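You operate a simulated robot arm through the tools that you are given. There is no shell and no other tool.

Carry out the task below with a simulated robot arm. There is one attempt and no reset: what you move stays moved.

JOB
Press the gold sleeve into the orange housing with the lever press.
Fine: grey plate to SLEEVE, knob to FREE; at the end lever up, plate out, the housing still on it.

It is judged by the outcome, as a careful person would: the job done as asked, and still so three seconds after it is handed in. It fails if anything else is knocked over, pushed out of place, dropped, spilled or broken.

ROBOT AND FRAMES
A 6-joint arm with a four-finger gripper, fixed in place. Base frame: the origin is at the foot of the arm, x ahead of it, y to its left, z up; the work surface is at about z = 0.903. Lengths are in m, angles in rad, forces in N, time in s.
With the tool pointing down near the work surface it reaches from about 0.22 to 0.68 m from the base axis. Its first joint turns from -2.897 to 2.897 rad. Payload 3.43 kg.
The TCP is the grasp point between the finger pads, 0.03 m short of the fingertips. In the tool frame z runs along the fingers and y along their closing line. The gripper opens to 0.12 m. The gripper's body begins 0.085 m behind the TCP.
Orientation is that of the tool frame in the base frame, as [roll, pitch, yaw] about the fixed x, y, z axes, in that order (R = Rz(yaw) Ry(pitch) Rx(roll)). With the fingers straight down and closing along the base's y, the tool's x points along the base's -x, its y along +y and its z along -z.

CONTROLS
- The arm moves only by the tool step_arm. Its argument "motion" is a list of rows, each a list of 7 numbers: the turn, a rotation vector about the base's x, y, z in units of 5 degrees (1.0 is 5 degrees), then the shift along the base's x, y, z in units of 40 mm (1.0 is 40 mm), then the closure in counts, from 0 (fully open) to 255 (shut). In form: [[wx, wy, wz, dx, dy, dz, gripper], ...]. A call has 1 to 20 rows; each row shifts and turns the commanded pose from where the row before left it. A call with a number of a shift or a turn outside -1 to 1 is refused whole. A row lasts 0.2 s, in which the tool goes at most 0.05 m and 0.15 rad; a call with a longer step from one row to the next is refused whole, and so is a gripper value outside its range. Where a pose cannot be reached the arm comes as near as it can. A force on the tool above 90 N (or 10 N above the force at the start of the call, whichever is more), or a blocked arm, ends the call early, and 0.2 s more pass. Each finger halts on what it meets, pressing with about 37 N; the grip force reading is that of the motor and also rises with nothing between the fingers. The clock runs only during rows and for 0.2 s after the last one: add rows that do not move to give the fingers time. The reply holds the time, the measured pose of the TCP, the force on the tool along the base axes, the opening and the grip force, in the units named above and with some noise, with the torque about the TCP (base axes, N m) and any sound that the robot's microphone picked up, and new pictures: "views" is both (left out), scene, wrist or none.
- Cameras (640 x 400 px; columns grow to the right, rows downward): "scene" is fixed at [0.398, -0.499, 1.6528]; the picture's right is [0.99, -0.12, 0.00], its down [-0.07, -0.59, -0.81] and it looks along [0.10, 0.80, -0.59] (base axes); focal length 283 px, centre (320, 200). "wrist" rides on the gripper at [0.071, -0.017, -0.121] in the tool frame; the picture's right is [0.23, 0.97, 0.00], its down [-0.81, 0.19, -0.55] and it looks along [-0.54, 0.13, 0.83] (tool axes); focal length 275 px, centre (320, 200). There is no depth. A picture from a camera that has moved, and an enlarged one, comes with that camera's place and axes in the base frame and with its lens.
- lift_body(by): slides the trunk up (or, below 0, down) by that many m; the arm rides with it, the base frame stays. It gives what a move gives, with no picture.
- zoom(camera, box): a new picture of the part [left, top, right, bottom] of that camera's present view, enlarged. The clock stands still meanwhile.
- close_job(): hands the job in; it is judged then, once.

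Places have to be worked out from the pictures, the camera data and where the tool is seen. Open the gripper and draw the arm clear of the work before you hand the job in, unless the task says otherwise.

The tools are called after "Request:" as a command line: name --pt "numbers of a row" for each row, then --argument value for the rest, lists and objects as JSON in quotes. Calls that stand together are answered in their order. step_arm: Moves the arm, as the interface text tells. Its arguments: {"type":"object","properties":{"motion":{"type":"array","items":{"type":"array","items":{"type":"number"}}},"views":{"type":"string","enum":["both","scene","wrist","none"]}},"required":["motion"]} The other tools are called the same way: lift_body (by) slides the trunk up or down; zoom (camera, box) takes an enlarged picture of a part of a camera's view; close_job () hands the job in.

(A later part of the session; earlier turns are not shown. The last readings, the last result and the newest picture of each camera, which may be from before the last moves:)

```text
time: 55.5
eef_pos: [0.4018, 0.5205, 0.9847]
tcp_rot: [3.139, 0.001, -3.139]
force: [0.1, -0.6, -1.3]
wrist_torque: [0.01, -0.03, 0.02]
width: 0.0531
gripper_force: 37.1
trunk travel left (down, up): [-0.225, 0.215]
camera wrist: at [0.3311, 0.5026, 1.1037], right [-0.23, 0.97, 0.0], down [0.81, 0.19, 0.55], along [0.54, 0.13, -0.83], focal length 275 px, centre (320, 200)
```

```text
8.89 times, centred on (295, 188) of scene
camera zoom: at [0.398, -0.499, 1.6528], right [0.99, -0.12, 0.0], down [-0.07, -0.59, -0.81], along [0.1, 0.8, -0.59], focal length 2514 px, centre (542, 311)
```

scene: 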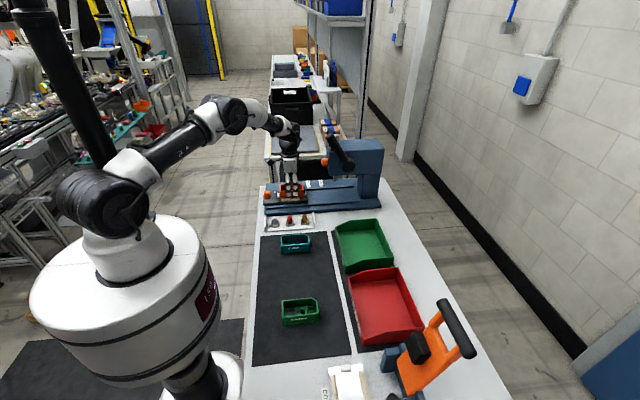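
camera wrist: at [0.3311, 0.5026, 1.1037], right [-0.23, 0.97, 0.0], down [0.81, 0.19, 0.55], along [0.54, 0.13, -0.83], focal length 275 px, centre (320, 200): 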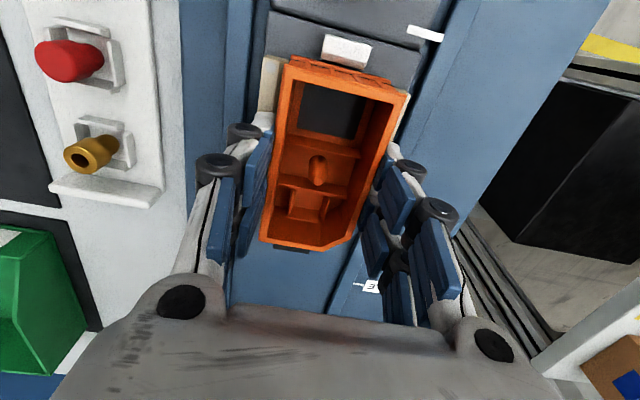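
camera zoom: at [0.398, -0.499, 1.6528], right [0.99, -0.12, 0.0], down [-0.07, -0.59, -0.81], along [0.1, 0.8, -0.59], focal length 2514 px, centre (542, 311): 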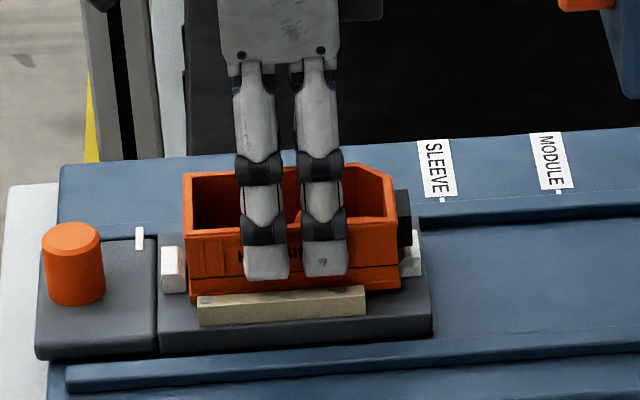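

No contact forces and it is between strips and stops. I lower the last ~4 mm in small steps watching for contact.

Request:
step_arm --pt "0 0 0 0 0 -0.04 255" --pt "0 0 0 0 0 -0.04 255" --pt "0 0 0 0 0 -0.03 255" --pt "0 0 0 0 0 0 255" --views "none"

Request:
zoom --camera "scene" --box '[270, 175, 320, 207]'

```text
time: 56.5
eef_pos: [0.4013, 0.5206, 0.9808]
tcp_rot: [3.14, 0.0, -3.139]
force: [-0.5, -0.4, 1.8]
wrist_torque: [-0.11, -0.06, 0.01]
width: 0.0534
gripper_force: 36.8
trunk travel left (down, up): [-0.225, 0.215]
```

```text
12.50 times, centred on (295, 191) of scene
camera zoom: at [0.398, -0.499, 1.6528], right [0.99, -0.12, 0.0], down [-0.07, -0.59, -0.81], along [0.1, 0.8, -0.59], focal length 3536 px, centre (632, 312)
```

zoom: 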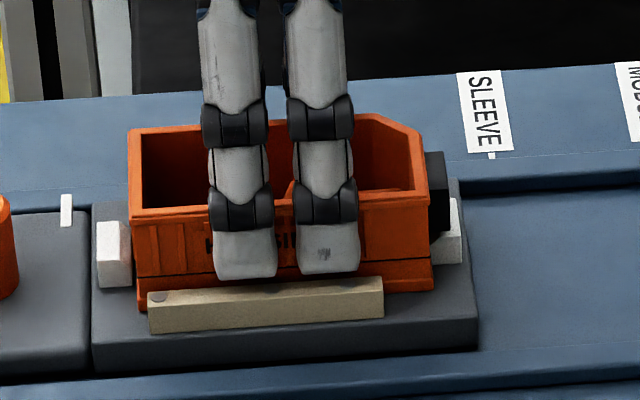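

Force has turned to +1.8 N, indicating the base is touching down. I press 1 mm more to confirm seating, then open slowly.

Request:
step_arm --pt "0 0 0 0 0 -0.025 255" --pt "0 0 0 0 0 0 255" --views "none"

```text
time: 57.1
eef_pos: [0.4022, 0.5207, 0.9807]
tcp_rot: [3.139, 0.001, -3.14]
force: [-0.5, -1.6, 11.2]
wrist_torque: [-0.33, 0.24, 0.01]
width: 0.0535
gripper_force: 37.7
trunk travel left (down, up): [-0.225, 0.215]
```

Seated at the expected height (11 N of support). I relieve the press, open the fingers to ~0.075 m and rise straight up.

Request:
step_arm --pt "0 0 0 0 0 0.03 200" --pt "0 0 0 0 0 0 130" --pt "0 0 0 0 0 0 95" --pt "0 0 0 0 0 0 95" --pt "0 0 0 0 0 0.2 95" --pt "0 0 0 0 0 0.5 95" --pt "0 0 0 0 0 0.8 95" --pt "0 0 0 0 0 0.8 95" --pt "0 0 0 0 0 0.5 95" --pt "0 0 0 0 0 0 95" --views "both"

Request:
zoom --camera "scene" --box '[270, 175, 320, 207]'

Request:
zoom --camera "wrist" --box '[240, 20, 420, 220]'

```text
time: 59.3
eef_pos: [0.4012, 0.5201, 1.0928]
tcp_rot: [-3.141, -0.001, -3.14]
force: [0.7, -0.5, 0.0]
wrist_torque: [0.01, -0.02, 0.0]
width: 0.0752
gripper_force: 0.0
trunk travel left (down, up): [-0.225, 0.215]
camera wrist: at [0.3304, 0.5028, 1.2127], right [-0.23, 0.97, 0.0], down [0.81, 0.19, 0.55], along [0.54, 0.13, -0.83], focal length 275 px, centre (320, 200)
```

scene: 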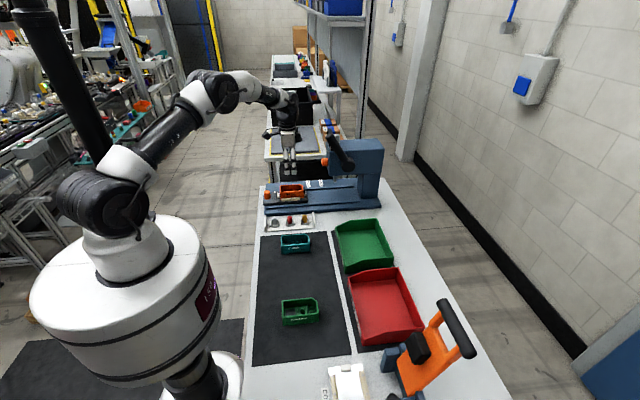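
wrist: 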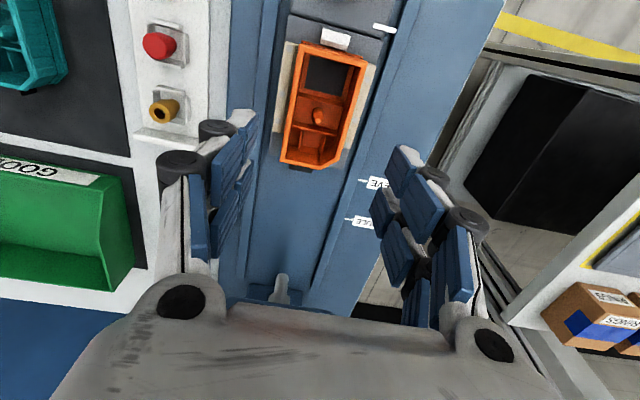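

```text
12.50 times, centred on (295, 191) of scene
camera zoom: at [0.398, -0.499, 1.6528], right [0.99, -0.12, 0.0], down [-0.07, -0.59, -0.81], along [0.1, 0.8, -0.59], focal length 3536 px, centre (632, 312)
```

zoom: 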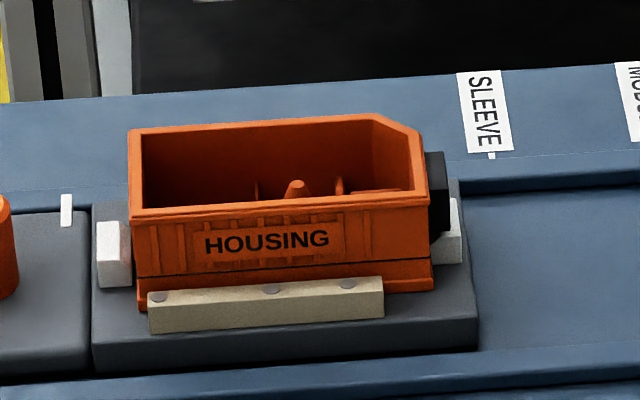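

```text
2.00 times, centred on (330, 120) of wrist
camera zoom: at [0.3304, 0.5028, 1.2127], right [-0.23, 0.97, 0.0], down [0.81, 0.19, 0.55], along [0.54, 0.13, -0.83], focal length 551 px, centre (300, 360)
```

zoom: 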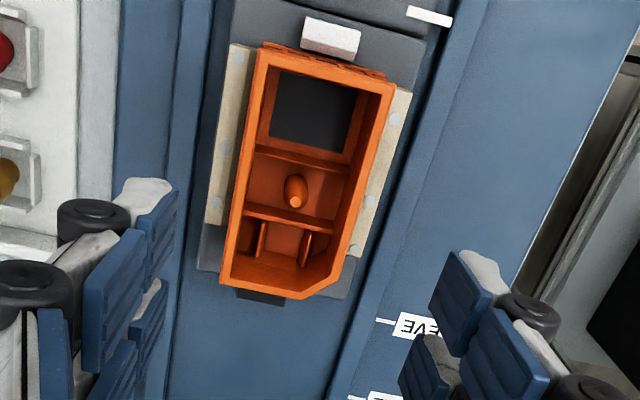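

The housing sits squarely in the nest. Next I trial-slide the plate: I move above the orange post at (0.2955, 0.52, top z≈0.966), tilting the tool 20° so the wrist leans back toward −x for reach.

Request:
step_arm --pt "0 -1 0 -0.7 0 0 95" --pt "0 -1 0 -0.7 0 0 95" --pt "0 -1 0 -0.7 0 0 95" --pt "0 -1 0 -0.67 0 -0.3 95" --pt "0 0 0 0 0 -0.6 95" --pt "0 0 0 0 0 -0.6 95" --pt "0 0 0 0 0 0 95" --views "both"

Request:
zoom --camera "wrist" --box '[220, 80, 420, 280]'

```text
time: 60.9
eef_pos: [0.2919, 0.5223, 1.0316]
tcp_rot: [3.14, 0.349, -3.141]
force: [0.2, 0.6, -0.4]
wrist_torque: [0.01, -0.03, 0.03]
width: 0.0753
gripper_force: 0.2
trunk travel left (down, up): [-0.225, 0.215]
camera wrist: at [0.1833, 0.5036, 1.1187], right [-0.22, 0.97, -0.08], down [0.57, 0.19, 0.8], along [0.79, 0.13, -0.6], focal length 275 px, centre (320, 200)
```

scene: 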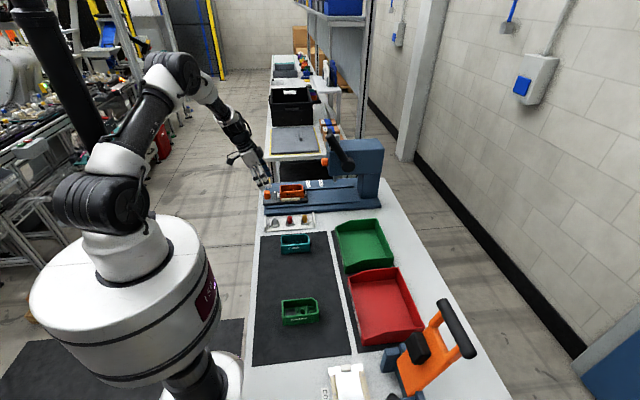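
wrist: 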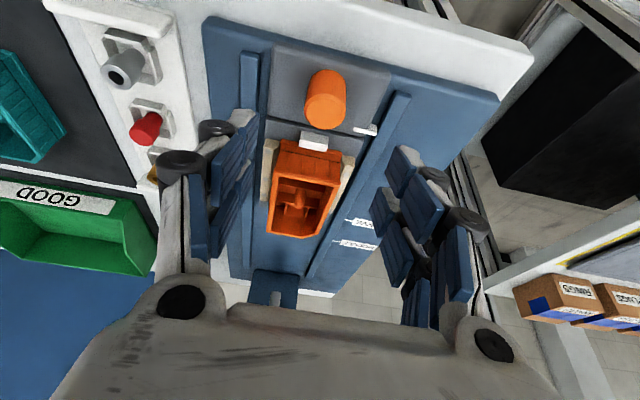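

```text
2.00 times, centred on (320, 180) of wrist
camera zoom: at [0.1833, 0.5036, 1.1187], right [-0.22, 0.97, -0.08], down [0.57, 0.19, 0.8], along [0.79, 0.13, -0.6], focal length 551 px, centre (320, 240)
```

zoom: 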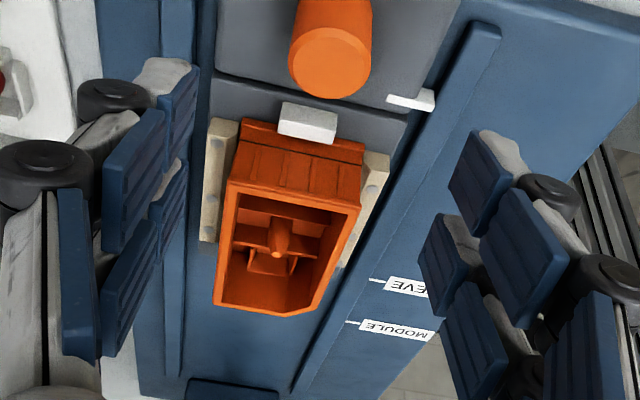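

The post top reads about (0.293, 0.519, 0.966). I lower the fingers around it (tips just above the block) and close.

Request:
step_arm --pt "0 0 0 -0.04 -0.07 -0.4 95" --pt "0 0 0 -0.04 0 -0.4 95" --pt "0 0 0 0 0 -0.4 95" --pt "0 0 0 0 0 -0.33 95" --pt "0 0 0 0 0 0 95" --pt "0 0 0 0 0 0 180" --pt "0 0 0 0 0 0 255" --pt "0 0 0 0 0 0 255" --pt "0 0 0 0 0 0 255" --views "both"

Request:
zoom --camera "scene" --box '[245, 165, 325, 215]'

```text
time: 62.9
eef_pos: [0.2879, 0.5195, 0.9706]
tcp_rot: [3.14, 0.348, -3.14]
force: [-0.9, 7.2, -2.3]
wrist_torque: [0.28, 0.05, 0.0]
width: 0.0272
gripper_force: 23.9
trunk travel left (down, up): [-0.225, 0.215]
camera wrist: at [0.1806, 0.5016, 1.0585], right [-0.22, 0.97, -0.08], down [0.57, 0.19, 0.8], along [0.79, 0.13, -0.6], focal length 275 px, centre (320, 200)
```

scene: 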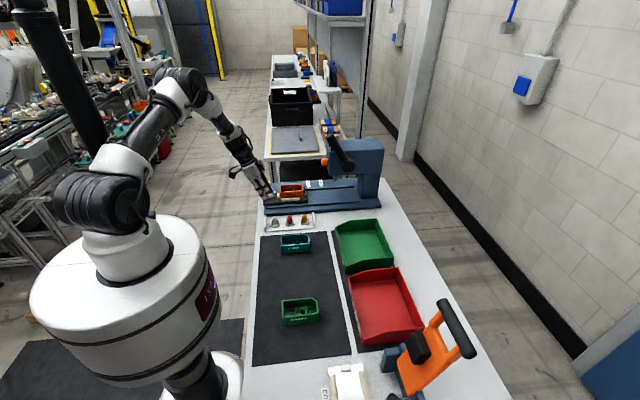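
wrist: 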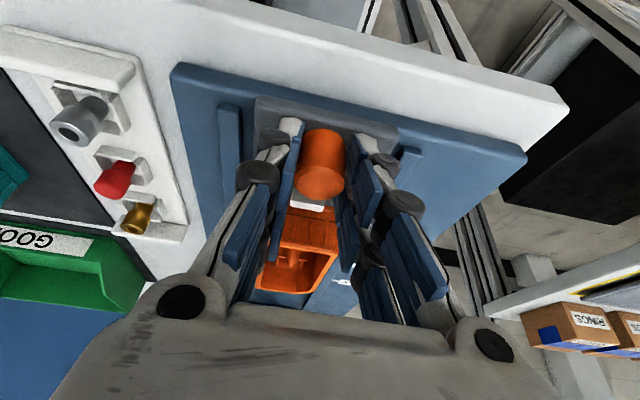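

```text
8.00 times, centred on (285, 190) of scene
camera zoom: at [0.398, -0.499, 1.6528], right [0.99, -0.12, 0.0], down [-0.07, -0.59, -0.81], along [0.1, 0.8, -0.59], focal length 2263 px, centre (600, 280)
```

zoom: 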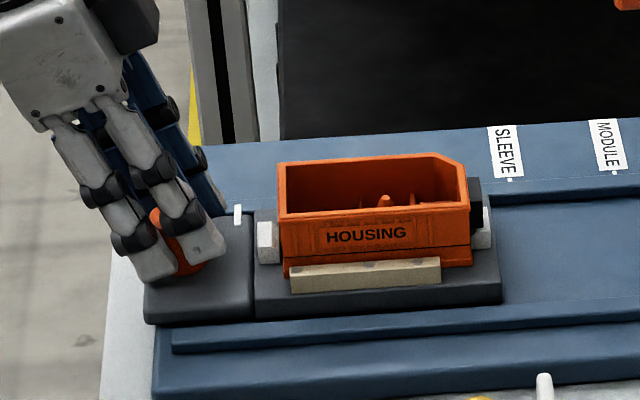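

The post is held (0.027 m). I slide it +x by 24 mm as a test and see whether the plate follows.

Request:
step_arm --pt "0 0 0 0.1 0.02 0 255" --pt "0 0 0 0.2 0 0 255" --pt "0 0 0 0.2 0 0 255" --pt "0 0 0 0.1 0 0 255" --pt "0 0 0 0 0 0 255" --views "none"

Request:
zoom --camera "scene" --box '[245, 165, 325, 215]'

```text
time: 64.1
eef_pos: [0.312, 0.5199, 0.9704]
tcp_rot: [3.139, 0.353, -3.139]
force: [-1.1, 12.8, 3.6]
wrist_torque: [0.36, 0.19, 0.03]
width: 0.0269
gripper_force: 44.9
trunk travel left (down, up): [-0.225, 0.215]
```

```text
8.00 times, centred on (285, 190) of scene
camera zoom: at [0.398, -0.499, 1.6528], right [0.99, -0.12, 0.0], down [-0.07, -0.59, -0.81], along [0.1, 0.8, -0.59], focal length 2263 px, centre (600, 280)
```

zoom: 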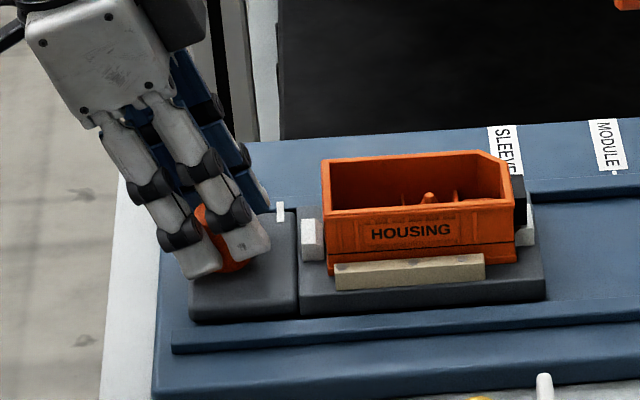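

The plate follows easily. I continue the trial slide toward the SLEEVE mark.

Request:
step_arm --pt "0 0 0 0.2 0.04 0 255" --pt "0 0 0 0.3 0 0 255" --pt "0 0 0 0.3 0 0 255" --pt "0 0 0 0.3 0 0 255" --pt "0 0 0 0.3 0 0 255" --pt "0 0 0 0.3 0 0 255" --pt "0 0 0 0.3 0 0 255" --pt "0 0 0 0.3 0 0 255" --pt "0 0 0 0.3 0 0 255" --pt "0 0 0 0.3 0 0 255" --pt "0 0 0 0.2 0 0 255" --pt "0 0 0 0.1 0 0 255" --pt "0 0 0 0 0 0 255" --views "both"

Request:
zoom --camera "scene" --box '[280, 150, 360, 210]'

```text
time: 66.9
eef_pos: [0.4403, 0.5202, 0.9691]
tcp_rot: [-3.139, 0.35, -3.139]
force: [1.3, 1.1, -0.9]
wrist_torque: [-0.16, 0.29, -0.05]
width: 0.0267
gripper_force: 44.8
trunk travel left (down, up): [-0.225, 0.215]
camera wrist: at [0.3327, 0.5023, 1.0586], right [-0.22, 0.97, -0.08], down [0.57, 0.19, 0.8], along [0.79, 0.13, -0.6], focal length 275 px, centre (320, 200)
```

scene: 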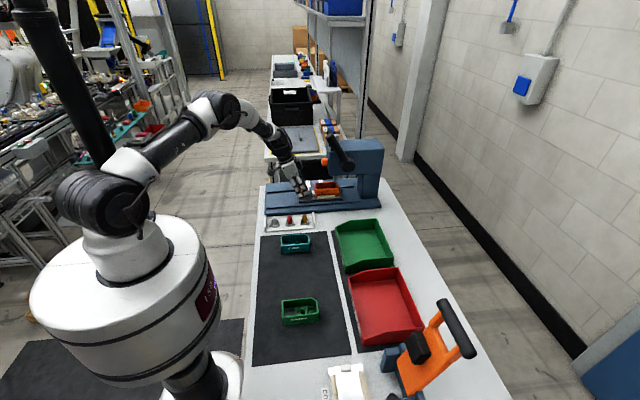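
wrist: 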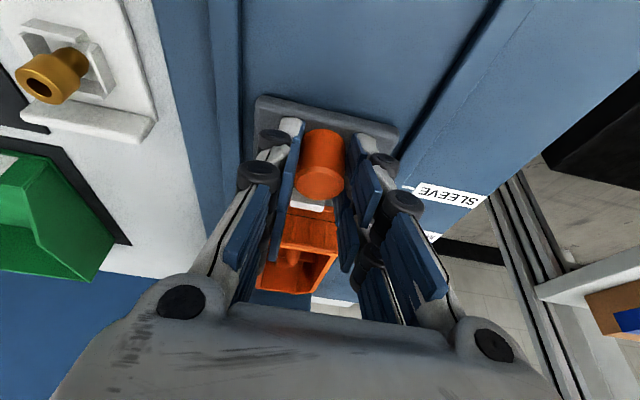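

```text
6.67 times, centred on (320, 180) of scene
camera zoom: at [0.398, -0.499, 1.6528], right [0.99, -0.12, 0.0], down [-0.07, -0.59, -0.81], along [0.1, 0.8, -0.59], focal length 1886 px, centre (320, 333)
```

zoom: 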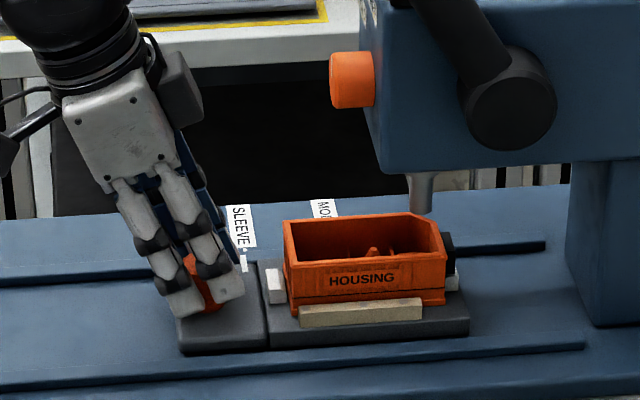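

At the SLEEVE mark the ram stands ~30 mm +x of the boss, i.e. directly over the square pocket — so the sleeve belongs in the pocket. I slide the plate back to the load position.

Request:
step_arm --pt "0 0 0 -0.1 0 0 255" --pt "0 0 0 -0.3 0 0 255" --pt "0 0 0 -0.3 0 0 255" --pt "0 0 0 -0.3 0 0 255" --pt "0 0 0 -0.3 0 0 255" --pt "0 0 0 -0.3 0 0 255" --pt "0 0 0 -0.3 0 0 255" --pt "0 0 0 -0.3 0 0 255" --pt "0 0 0 -0.3 0 0 255" --pt "0 0 0 -0.3 0 0 255" --pt "0 0 0 -0.3 0 0 255" --pt "0 0 0 -0.3 0 0 255" --pt "0 0 0 -0.2 0 0 255" --pt "0 0 0 -0.1 0 0 255" --pt "0 0 0 -0.08 0 0 255" --pt "0 0 0 0 0 0 255" --views "none"

Request:
zoom --camera "scene" --box '[245, 165, 325, 215]'

```text
time: 70.3
eef_pos: [0.2896, 0.5206, 0.9709]
tcp_rot: [-3.14, 0.347, 3.141]
force: [-1.4, -1.6, 0.3]
wrist_torque: [-0.02, 0.67, 0.0]
width: 0.0266
gripper_force: 44.6
trunk travel left (down, up): [-0.225, 0.215]
```

```text
8.00 times, centred on (285, 190) of scene
camera zoom: at [0.398, -0.499, 1.6528], right [0.99, -0.12, 0.0], down [-0.07, -0.59, -0.81], along [0.1, 0.8, -0.59], focal length 2263 px, centre (600, 280)
```

zoom: 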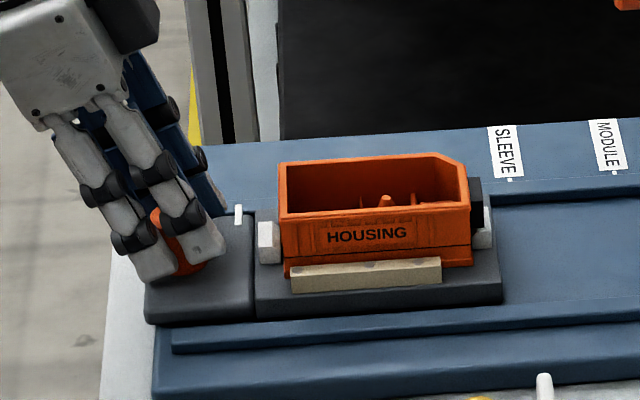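

Plate is back at its start. I release the post and rise, levelling the tool, then take a view of the housing's pocket in the nest.

Request:
step_arm --pt "0 0 0 0 0 0 150" --pt "0 0 0 0 0 0 95" --pt "0 0 0 0 0 0 95" --pt "0 0 0 -0.05 0 0.3 95" --pt "0 0 0 0 0 0.6 95" --pt "0 0 0 0 0 0.8 95" --pt "0 1 0 0.3 -0.1 0.6 95" --pt "0 1 0 0.3 -0.1 0.4 95" --pt "0 1 0 0.3 -0.1 0.2 95" --pt "0 1 0 0.3 -0.1 0 95" --pt "0 0 0 0 0 0 95" --views "wrist"

Request:
zoom --camera "wrist" --box '[270, 90, 400, 220]'

```text
time: 72.7
eef_pos: [0.3352, 0.5037, 1.0879]
tcp_rot: [3.139, 0.001, -3.139]
force: [-1.2, 0.3, 0.7]
wrist_torque: [-0.02, 0.01, -0.01]
width: 0.0749
gripper_force: 0.0
trunk travel left (down, up): [-0.225, 0.215]
camera wrist: at [0.2649, 0.4865, 1.2075], right [-0.23, 0.97, 0.0], down [0.81, 0.19, 0.55], along [0.54, 0.13, -0.83], focal length 275 px, centre (320, 200)
```

wrist: 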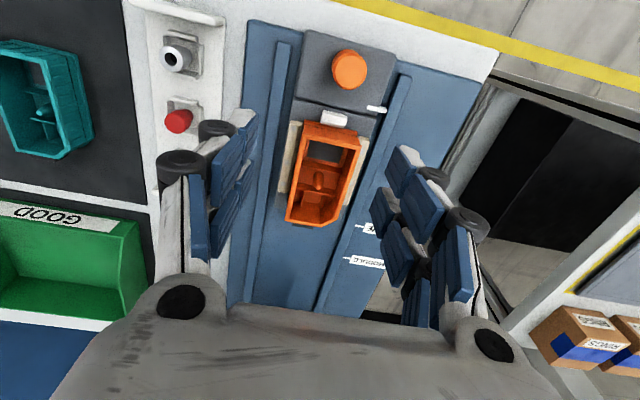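

```text
3.08 times, centred on (335, 155) of wrist
camera zoom: at [0.2649, 0.4865, 1.2075], right [-0.23, 0.97, 0.0], down [0.81, 0.19, 0.55], along [0.54, 0.13, -0.83], focal length 847 px, centre (274, 338)
```

zoom: 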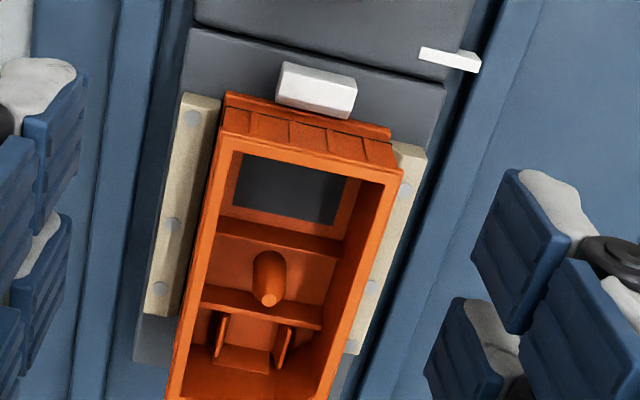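

Request:
zoom --camera "wrist" --box '[275, 160, 375, 235]'

Request:
zoom --camera "wrist" --box '[285, 110, 375, 180]'

```text
5.33 times, centred on (325, 198) of wrist
camera zoom: at [0.2649, 0.4865, 1.2075], right [-0.23, 0.97, 0.0], down [0.81, 0.19, 0.55], along [0.54, 0.13, -0.83], focal length 1468 px, centre (293, 213)
```

zoom: 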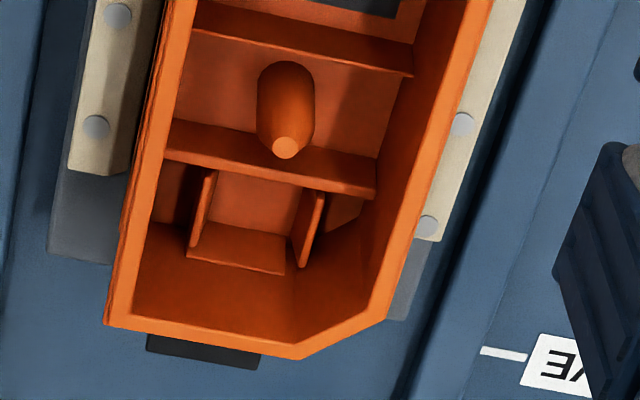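

```text
5.71 times, centred on (330, 145) of wrist
camera zoom: at [0.2649, 0.4865, 1.2075], right [-0.23, 0.97, 0.0], down [0.81, 0.19, 0.55], along [0.54, 0.13, -0.83], focal length 1573 px, centre (263, 514)
```

zoom: 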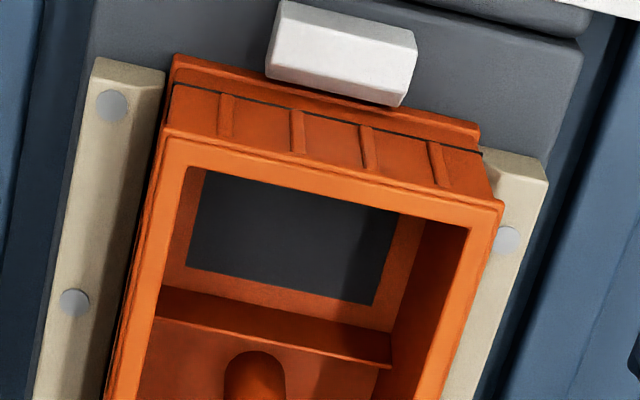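

The pocket centre in the nest is at about (0.4345, 0.520). Now I go above the gold sleeve at (0.445, 0.367) and check its position before descending.

Request:
step_arm --pt "0 0 0 0.4 -0.6 0 150" --pt "0 0 0 0.5 -0.7 0 150" --pt "0 0 0 0.5 -0.7 0 150" --pt "0 0 0 0.5 -0.7 -0.4 150" --pt "0 0 0 0.5 -0.5 -0.5 150" --pt "0 0 0 0.34 -0.23 -0.55 150" --pt "0 0 0 0 0 0 150" --views "both"

Request:
zoom --camera "wrist" --box '[260, 80, 380, 210]'

Request:
zoom --camera "scene" --box '[270, 180, 340, 235]'

```text
time: 74.3
eef_pos: [0.4453, 0.367, 1.0293]
tcp_rot: [3.14, 0.001, 3.141]
force: [-1.2, 0.3, 0.4]
wrist_torque: [-0.02, -0.04, -0.02]
width: 0.0493
gripper_force: 0.1
trunk travel left (down, up): [-0.225, 0.215]
camera wrist: at [0.3747, 0.3492, 1.1486], right [-0.23, 0.97, 0.0], down [0.81, 0.19, 0.55], along [0.54, 0.13, -0.83], focal length 275 px, centre (320, 200)
```

scene: 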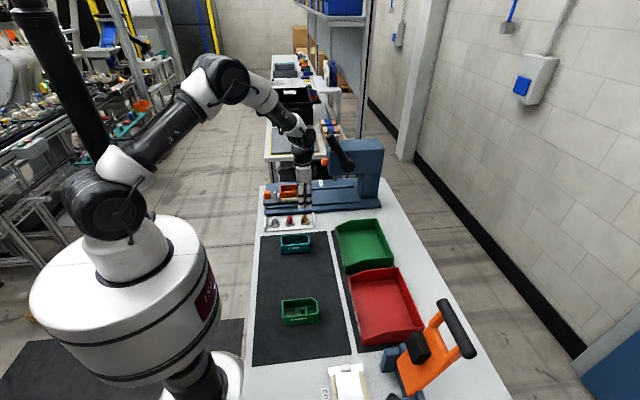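
wrist: 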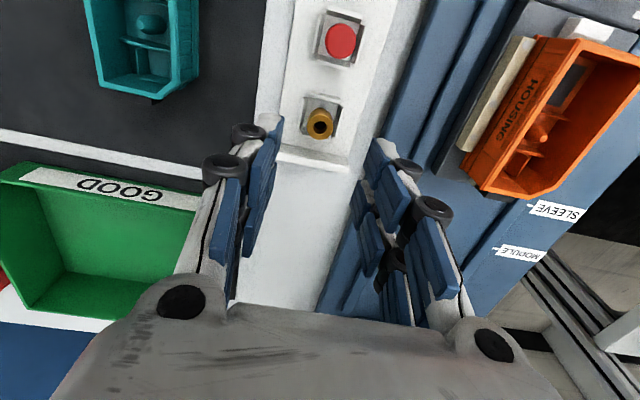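

```text
3.08 times, centred on (320, 145) of wrist
camera zoom: at [0.3747, 0.3492, 1.1486], right [-0.23, 0.97, 0.0], down [0.81, 0.19, 0.55], along [0.54, 0.13, -0.83], focal length 847 px, centre (320, 369)
```

zoom: 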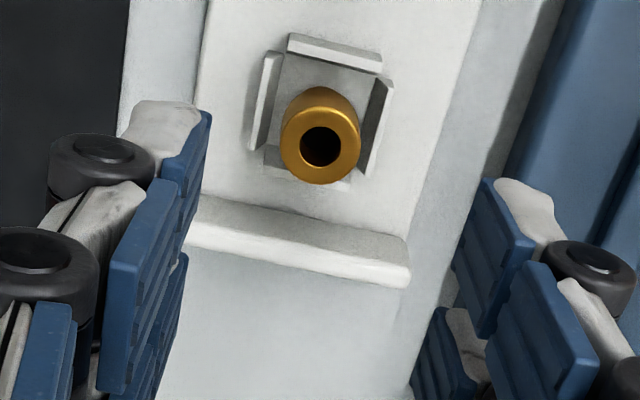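

```text
7.27 times, centred on (305, 208) of scene
camera zoom: at [0.398, -0.499, 1.6528], right [0.99, -0.12, 0.0], down [-0.07, -0.59, -0.81], along [0.1, 0.8, -0.59], focal length 2057 px, centre (429, 146)
```

zoom: 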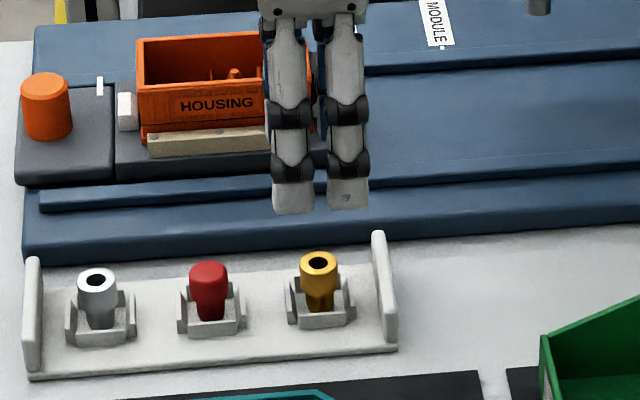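

The sleeve's top reads at (0.4435, 0.3657). The tray's end wall is close to the wide finger pair, so I descend to tips at z≈0.944 first and compare heights in the scene view.

Request:
step_arm --pt "0 0 0 -0.04 -0.03 -0.5 150" --pt "0 0 0 0 0 -0.5 150" --pt "0 0 0 0 0 -0.4 150" --pt "0 0 0 0 0 0 150" --views "wrist"

Request:
zoom --camera "scene" --box '[285, 200, 330, 235]'

Request:
zoom --camera "wrist" --box '[250, 80, 390, 220]'

```text
time: 75.3
eef_pos: [0.4416, 0.3649, 0.9738]
tcp_rot: [3.14, 0.001, -3.141]
force: [-0.3, -0.3, -0.5]
wrist_torque: [0.0, 0.01, -0.03]
width: 0.0495
gripper_force: 0.1
trunk travel left (down, up): [-0.225, 0.215]
camera wrist: at [0.371, 0.3475, 1.0931], right [-0.23, 0.97, 0.0], down [0.81, 0.19, 0.55], along [0.54, 0.13, -0.83], focal length 275 px, centre (320, 200)
```

wrist: 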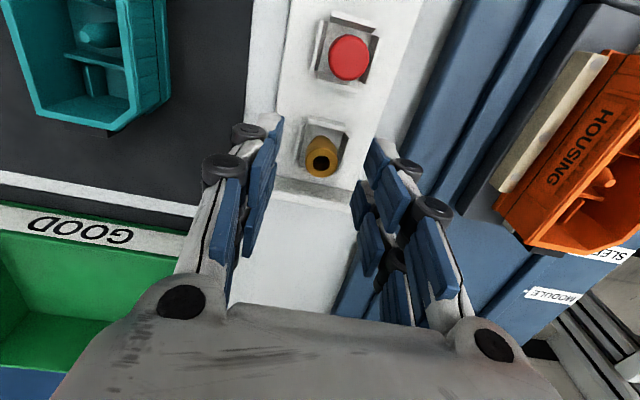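

```text
11.43 times, centred on (308, 218) of scene
camera zoom: at [0.398, -0.499, 1.6528], right [0.99, -0.12, 0.0], down [-0.07, -0.59, -0.81], along [0.1, 0.8, -0.59], focal length 3233 px, centre (463, 0)
```

zoom: 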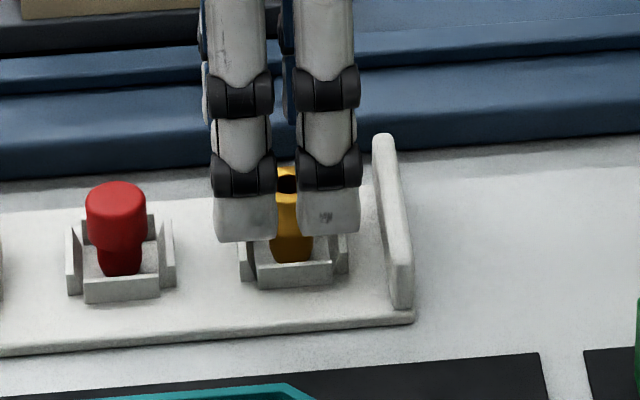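

```text
2.86 times, centred on (320, 150) of wrist
camera zoom: at [0.371, 0.3475, 1.0931], right [-0.23, 0.97, 0.0], down [0.81, 0.19, 0.55], along [0.54, 0.13, -0.83], focal length 786 px, centre (320, 343)
```

zoom: 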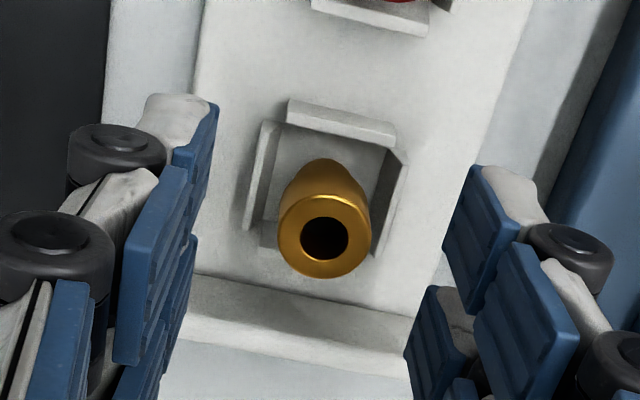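

Relative heights put the sleeve's top at z≈0.939 and the tray end wall's top at ≈0.931. I go to tips ≈0.9335 (TCP z 0.9635), centred on the sleeve, and close on its head.

Request:
step_arm --pt "0 0 0 0.055 0.025 -0.1 150" --pt "0 0 0 0 0 -0.1 150" --pt "0 0 0 0 0 -0.057 150" --pt "0 0 0 0 0 0 150" --pt "0 0 0 0 0 0 180" --pt "0 0 0 0 0 0 210" --pt "0 0 0 0 0 0 255" --pt "0 0 0 0 0 0 255" --pt "0 0 0 0 0 0 255" --views "wrist"

Request:
zoom --camera "scene" --box '[285, 200, 330, 235]'

Request:
zoom --camera "wrist" --box '[250, 80, 390, 220]'

```text
time: 77.3
eef_pos: [0.4471, 0.3658, 0.9617]
tcp_rot: [-3.141, -0.001, -3.14]
force: [0.3, -0.8, -0.7]
wrist_torque: [-0.03, 0.03, -0.01]
width: 0.0177
gripper_force: 36.9
trunk travel left (down, up): [-0.225, 0.215]
camera wrist: at [0.3742, 0.3484, 1.0818], right [-0.23, 0.97, 0.0], down [0.81, 0.19, 0.55], along [0.54, 0.13, -0.83], focal length 275 px, centre (320, 200)
```

wrist: 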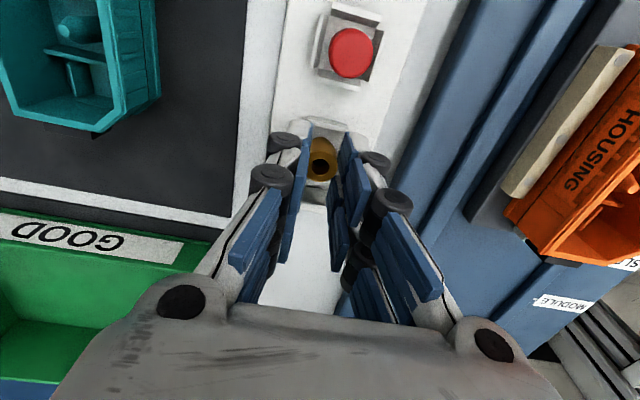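

```text
11.43 times, centred on (308, 218) of scene
camera zoom: at [0.398, -0.499, 1.6528], right [0.99, -0.12, 0.0], down [-0.07, -0.59, -0.81], along [0.1, 0.8, -0.59], focal length 3233 px, centre (463, 0)
```

zoom: 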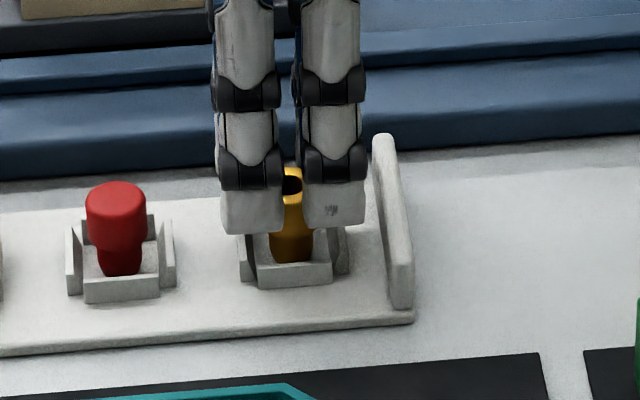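

```text
2.86 times, centred on (320, 150) of wrist
camera zoom: at [0.3742, 0.3484, 1.0818], right [-0.23, 0.97, 0.0], down [0.81, 0.19, 0.55], along [0.54, 0.13, -0.83], focal length 786 px, centre (320, 343)
```

zoom: 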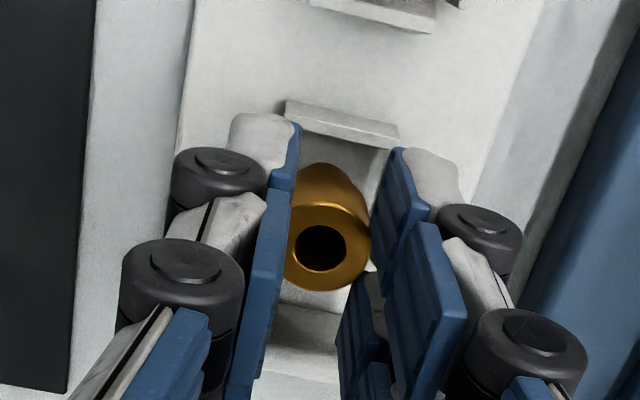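

The sleeve's head is held (0.0177 m at the finger pads). I lift it slowly and check that it comes along upright.

Request:
step_arm --pt "0 0 0 0 0 0.05 255" --pt "0 0 0 0 0 0.1 255" --pt "0 0 0 0 0 0.15 255" --pt "0 0 0 0 0 0.2 255" --pt "0 0 0 0 0 0.25 255" --pt "0 0 0 0 0 0.25 255" --pt "0 0 0 0 0 0.25 255" --pt "0 0 0 0 0 0.25 255" --pt "0 0 0 0 0 0.2 255" --pt "0 0 0 0 0 0.1 255" --pt "0 0 0 0 0 0 255" --views "both"

Request:
zoom --camera "scene" --box '[280, 170, 340, 230]'

Request:
zoom --camera "wrist" --box '[250, 80, 390, 220]'

```text
time: 79.7
eef_pos: [0.4458, 0.3657, 1.0347]
tcp_rot: [3.14, 0.0, -3.139]
force: [-0.1, 0.9, -1.1]
wrist_torque: [-0.02, 0.02, -0.02]
width: 0.0176
gripper_force: 37.0
trunk travel left (down, up): [-0.225, 0.215]
camera wrist: at [0.3744, 0.3487, 1.1548], right [-0.23, 0.97, 0.0], down [0.81, 0.19, 0.55], along [0.54, 0.13, -0.83], focal length 275 px, centre (320, 200)
```

scene: 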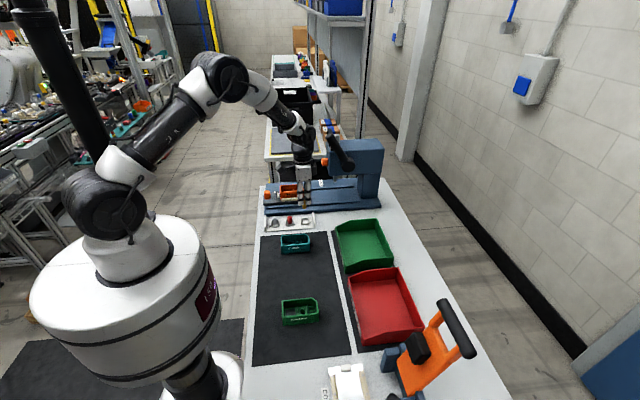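
wrist: 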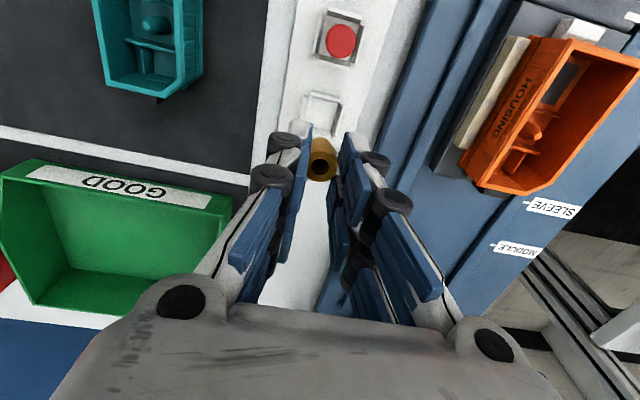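

```text
6.67 times, centred on (310, 200) of scene
camera zoom: at [0.398, -0.499, 1.6528], right [0.99, -0.12, 0.0], down [-0.07, -0.59, -0.81], along [0.1, 0.8, -0.59], focal length 1886 px, centre (387, 200)
```

zoom: 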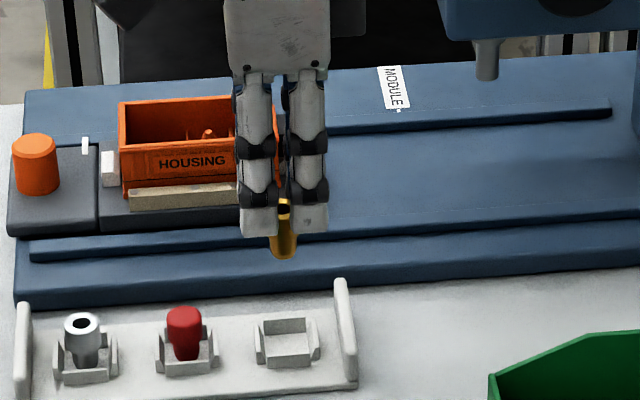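

```text
2.86 times, centred on (320, 150) of wrist
camera zoom: at [0.3744, 0.3487, 1.1548], right [-0.23, 0.97, 0.0], down [0.81, 0.19, 0.55], along [0.54, 0.13, -0.83], focal length 786 px, centre (320, 343)
```

zoom: 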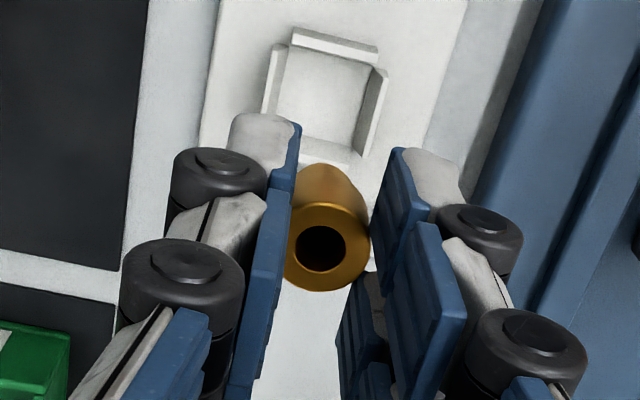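

The sleeve is upright and centred in the grip. I zoom to measure how far it hangs below the fingertips.

Request:
zoom --camera "scene" --box '[295, 190, 320, 212]'

Request:
zoom --camera "wrist" --box '[450, 20, 640, 210]'

```text
16.00 times, centred on (308, 201) of scene
camera zoom: at [0.398, -0.499, 1.6528], right [0.99, -0.12, 0.0], down [-0.07, -0.59, -0.81], along [0.1, 0.8, -0.59], focal length 4526 px, centre (520, 184)
```

zoom: 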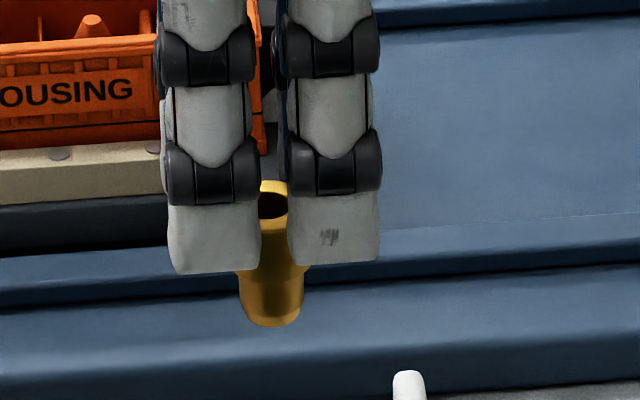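

```text
2.11 times, centred on (545, 115) of wrist
camera zoom: at [0.3744, 0.3487, 1.1548], right [-0.23, 0.97, 0.0], down [0.81, 0.19, 0.55], along [0.54, 0.13, -0.83], focal length 580 px, centre (-154, 379)
```

zoom: 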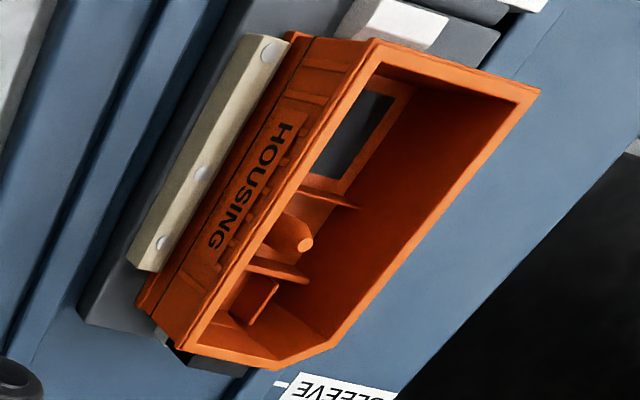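

Request:
zoom --camera "wrist" --box '[500, 80, 600, 200]'

Request:
zoom --camera "wrist" --box '[510, 130, 560, 190]'

```text
3.33 times, centred on (550, 140) of wrist
camera zoom: at [0.3744, 0.3487, 1.1548], right [-0.23, 0.97, 0.0], down [0.81, 0.19, 0.55], along [0.54, 0.13, -0.83], focal length 918 px, centre (-447, 400)
```

zoom: 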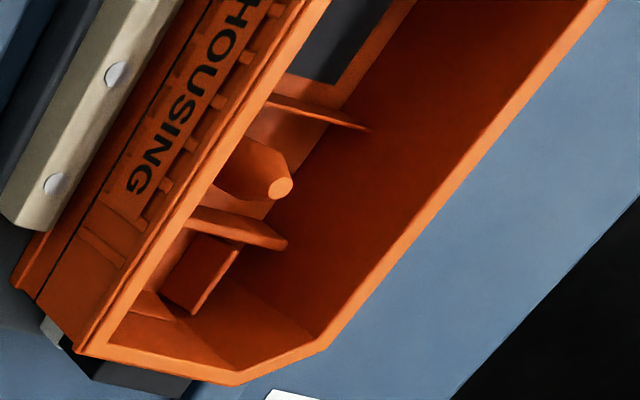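

```text
6.67 times, centred on (535, 160) of wrist
camera zoom: at [0.3744, 0.3487, 1.1548], right [-0.23, 0.97, 0.0], down [0.81, 0.19, 0.55], along [0.54, 0.13, -0.83], focal length 1835 px, centre (-1113, 467)
```

zoom: 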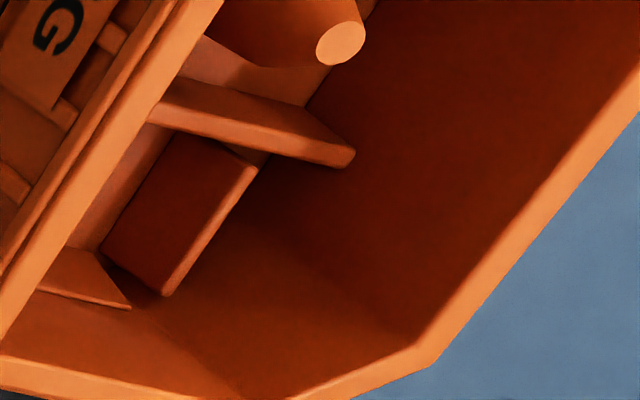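

Request:
zoom --camera "scene" --box '[303, 198, 315, 210]'

Request:
zoom --camera "scene" --box '[266, 206, 296, 232]'

```text
16.00 times, centred on (309, 204) of scene
camera zoom: at [0.398, -0.499, 1.6528], right [0.99, -0.12, 0.0], down [-0.07, -0.59, -0.81], along [0.1, 0.8, -0.59], focal length 4526 px, centre (496, 136)
```

zoom: 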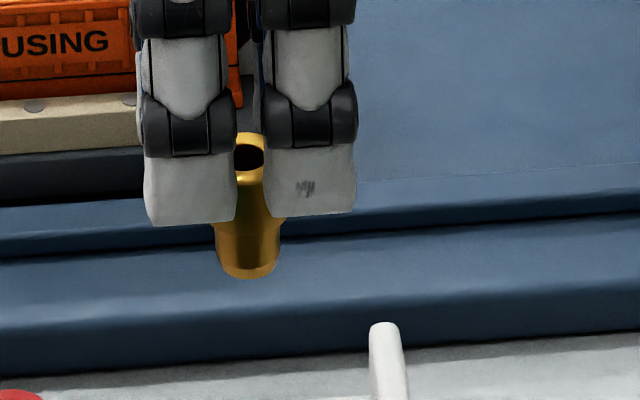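

```text
15.38 times, centred on (281, 219) of scene
camera zoom: at [0.398, -0.499, 1.6528], right [0.99, -0.12, 0.0], down [-0.07, -0.59, -0.81], along [0.1, 0.8, -0.59], focal length 4352 px, centre (920, -92)
```

zoom: 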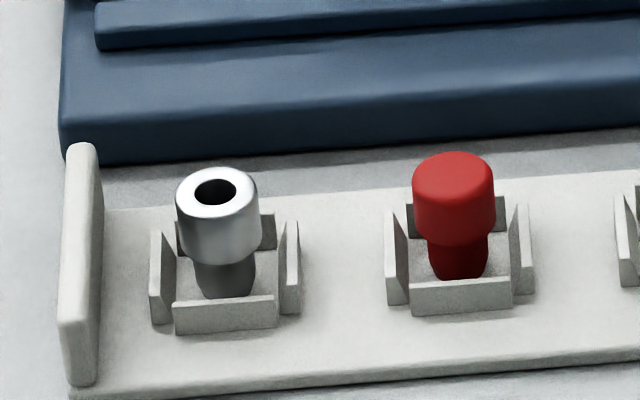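

The sleeve hangs ≈26 mm below the fingertips, its tapered pilot pointing down. The marks match the pocket (SLEEVE) and the window (MODULE) precisely, so I carry the sleeve over the pocket at (0.4345, 0.520).

Request:
step_arm --pt "0 0 0 0 0.1 0.2 255" --pt "0 0 0 -0.02 0.25 0.25 255" --pt "0 0 0 -0.03 0.4 0.18 255" --pt "0 0 0 -0.03 0.4 0 255" --pt "0 0 0 -0.03 0.4 0 255" --pt "0 0 0 -0.03 0.4 0 255" --pt "0 0 0 -0.03 0.4 0 255" --pt "0 0 0 -0.03 0.4 0 255" --pt "0 0 0 -0.03 0.4 0 255" --pt "0 0 0 -0.03 0.35 0 255" --pt "0 0 0 -0.02 0.24 0 255" --pt "0 0 0 0 0.1 0 255" --pt "0 0 0 0 0 0 255" --views "both"

Request:
zoom --camera "wrist" --box '[240, 80, 400, 240]'

Request:
zoom --camera "scene" --box '[270, 160, 330, 210]'

```text
time: 82.5
eef_pos: [0.4341, 0.5194, 1.0595]
tcp_rot: [3.142, -0.002, -3.138]
force: [-0.3, 0.6, -0.4]
wrist_torque: [-0.01, 0.02, -0.03]
width: 0.0177
gripper_force: 37.2
trunk travel left (down, up): [-0.225, 0.215]
camera wrist: at [0.3631, 0.5023, 1.1796], right [-0.23, 0.97, 0.0], down [0.81, 0.19, 0.55], along [0.54, 0.13, -0.83], focal length 275 px, centre (320, 200)
```

scene: 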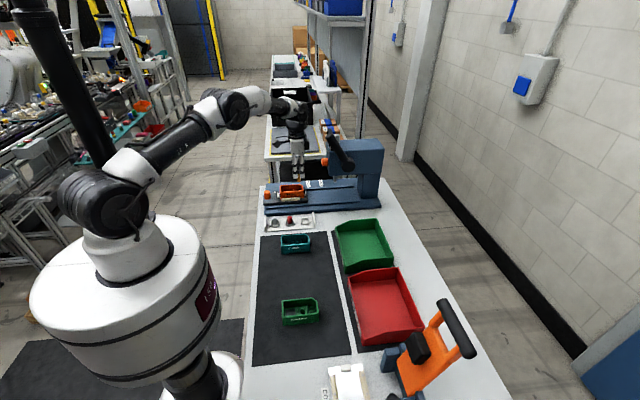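
wrist: 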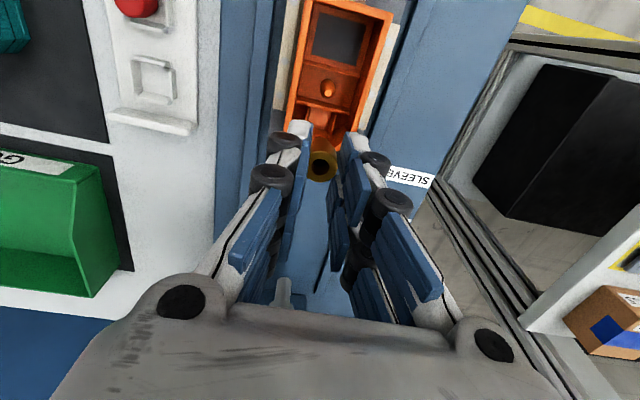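

```text
2.50 times, centred on (320, 160) of wrist
camera zoom: at [0.3631, 0.5023, 1.1796], right [-0.23, 0.97, 0.0], down [0.81, 0.19, 0.55], along [0.54, 0.13, -0.83], focal length 688 px, centre (320, 300)
```

zoom: 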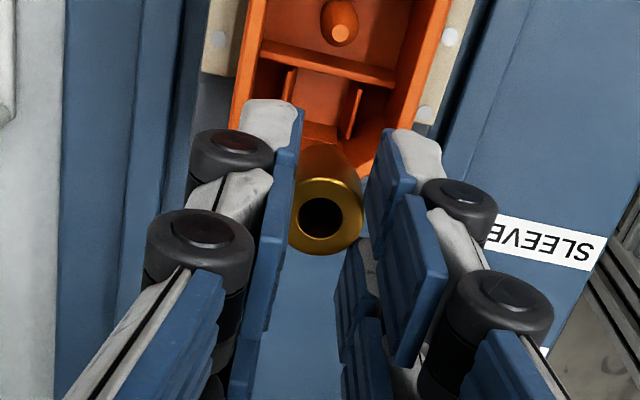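

```text
8.00 times, centred on (300, 185) of scene
camera zoom: at [0.398, -0.499, 1.6528], right [0.99, -0.12, 0.0], down [-0.07, -0.59, -0.81], along [0.1, 0.8, -0.59], focal length 2263 px, centre (480, 320)
```

zoom: 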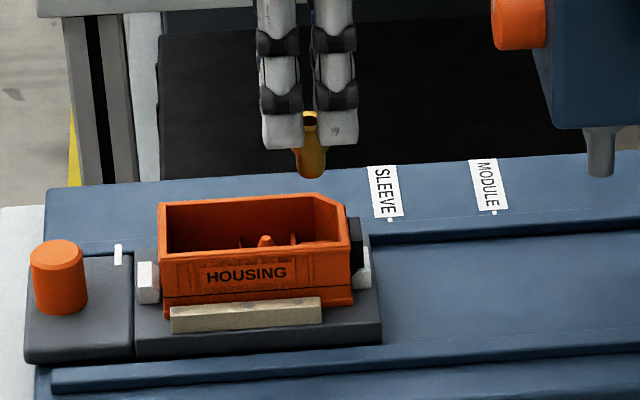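

The sleeve is above the pocket; both are visible in the wrist view, so I zoom in to fine-tune their relative alignment.

Request:
zoom --camera "wrist" --box '[285, 95, 365, 190]'

```text
4.21 times, centred on (325, 142) of wrist
camera zoom: at [0.3631, 0.5023, 1.1796], right [-0.23, 0.97, 0.0], down [0.81, 0.19, 0.55], along [0.54, 0.13, -0.83], focal length 1159 px, centre (299, 442)
```

zoom: 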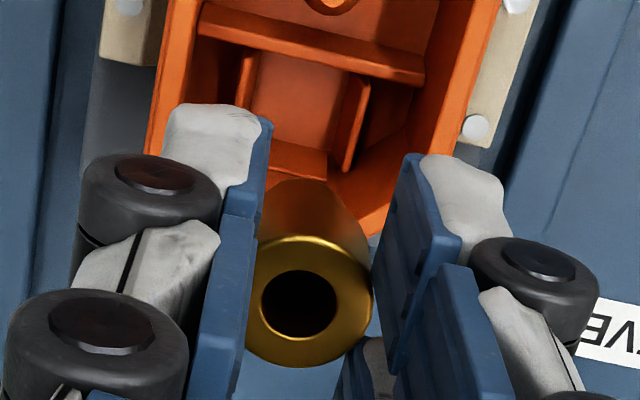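

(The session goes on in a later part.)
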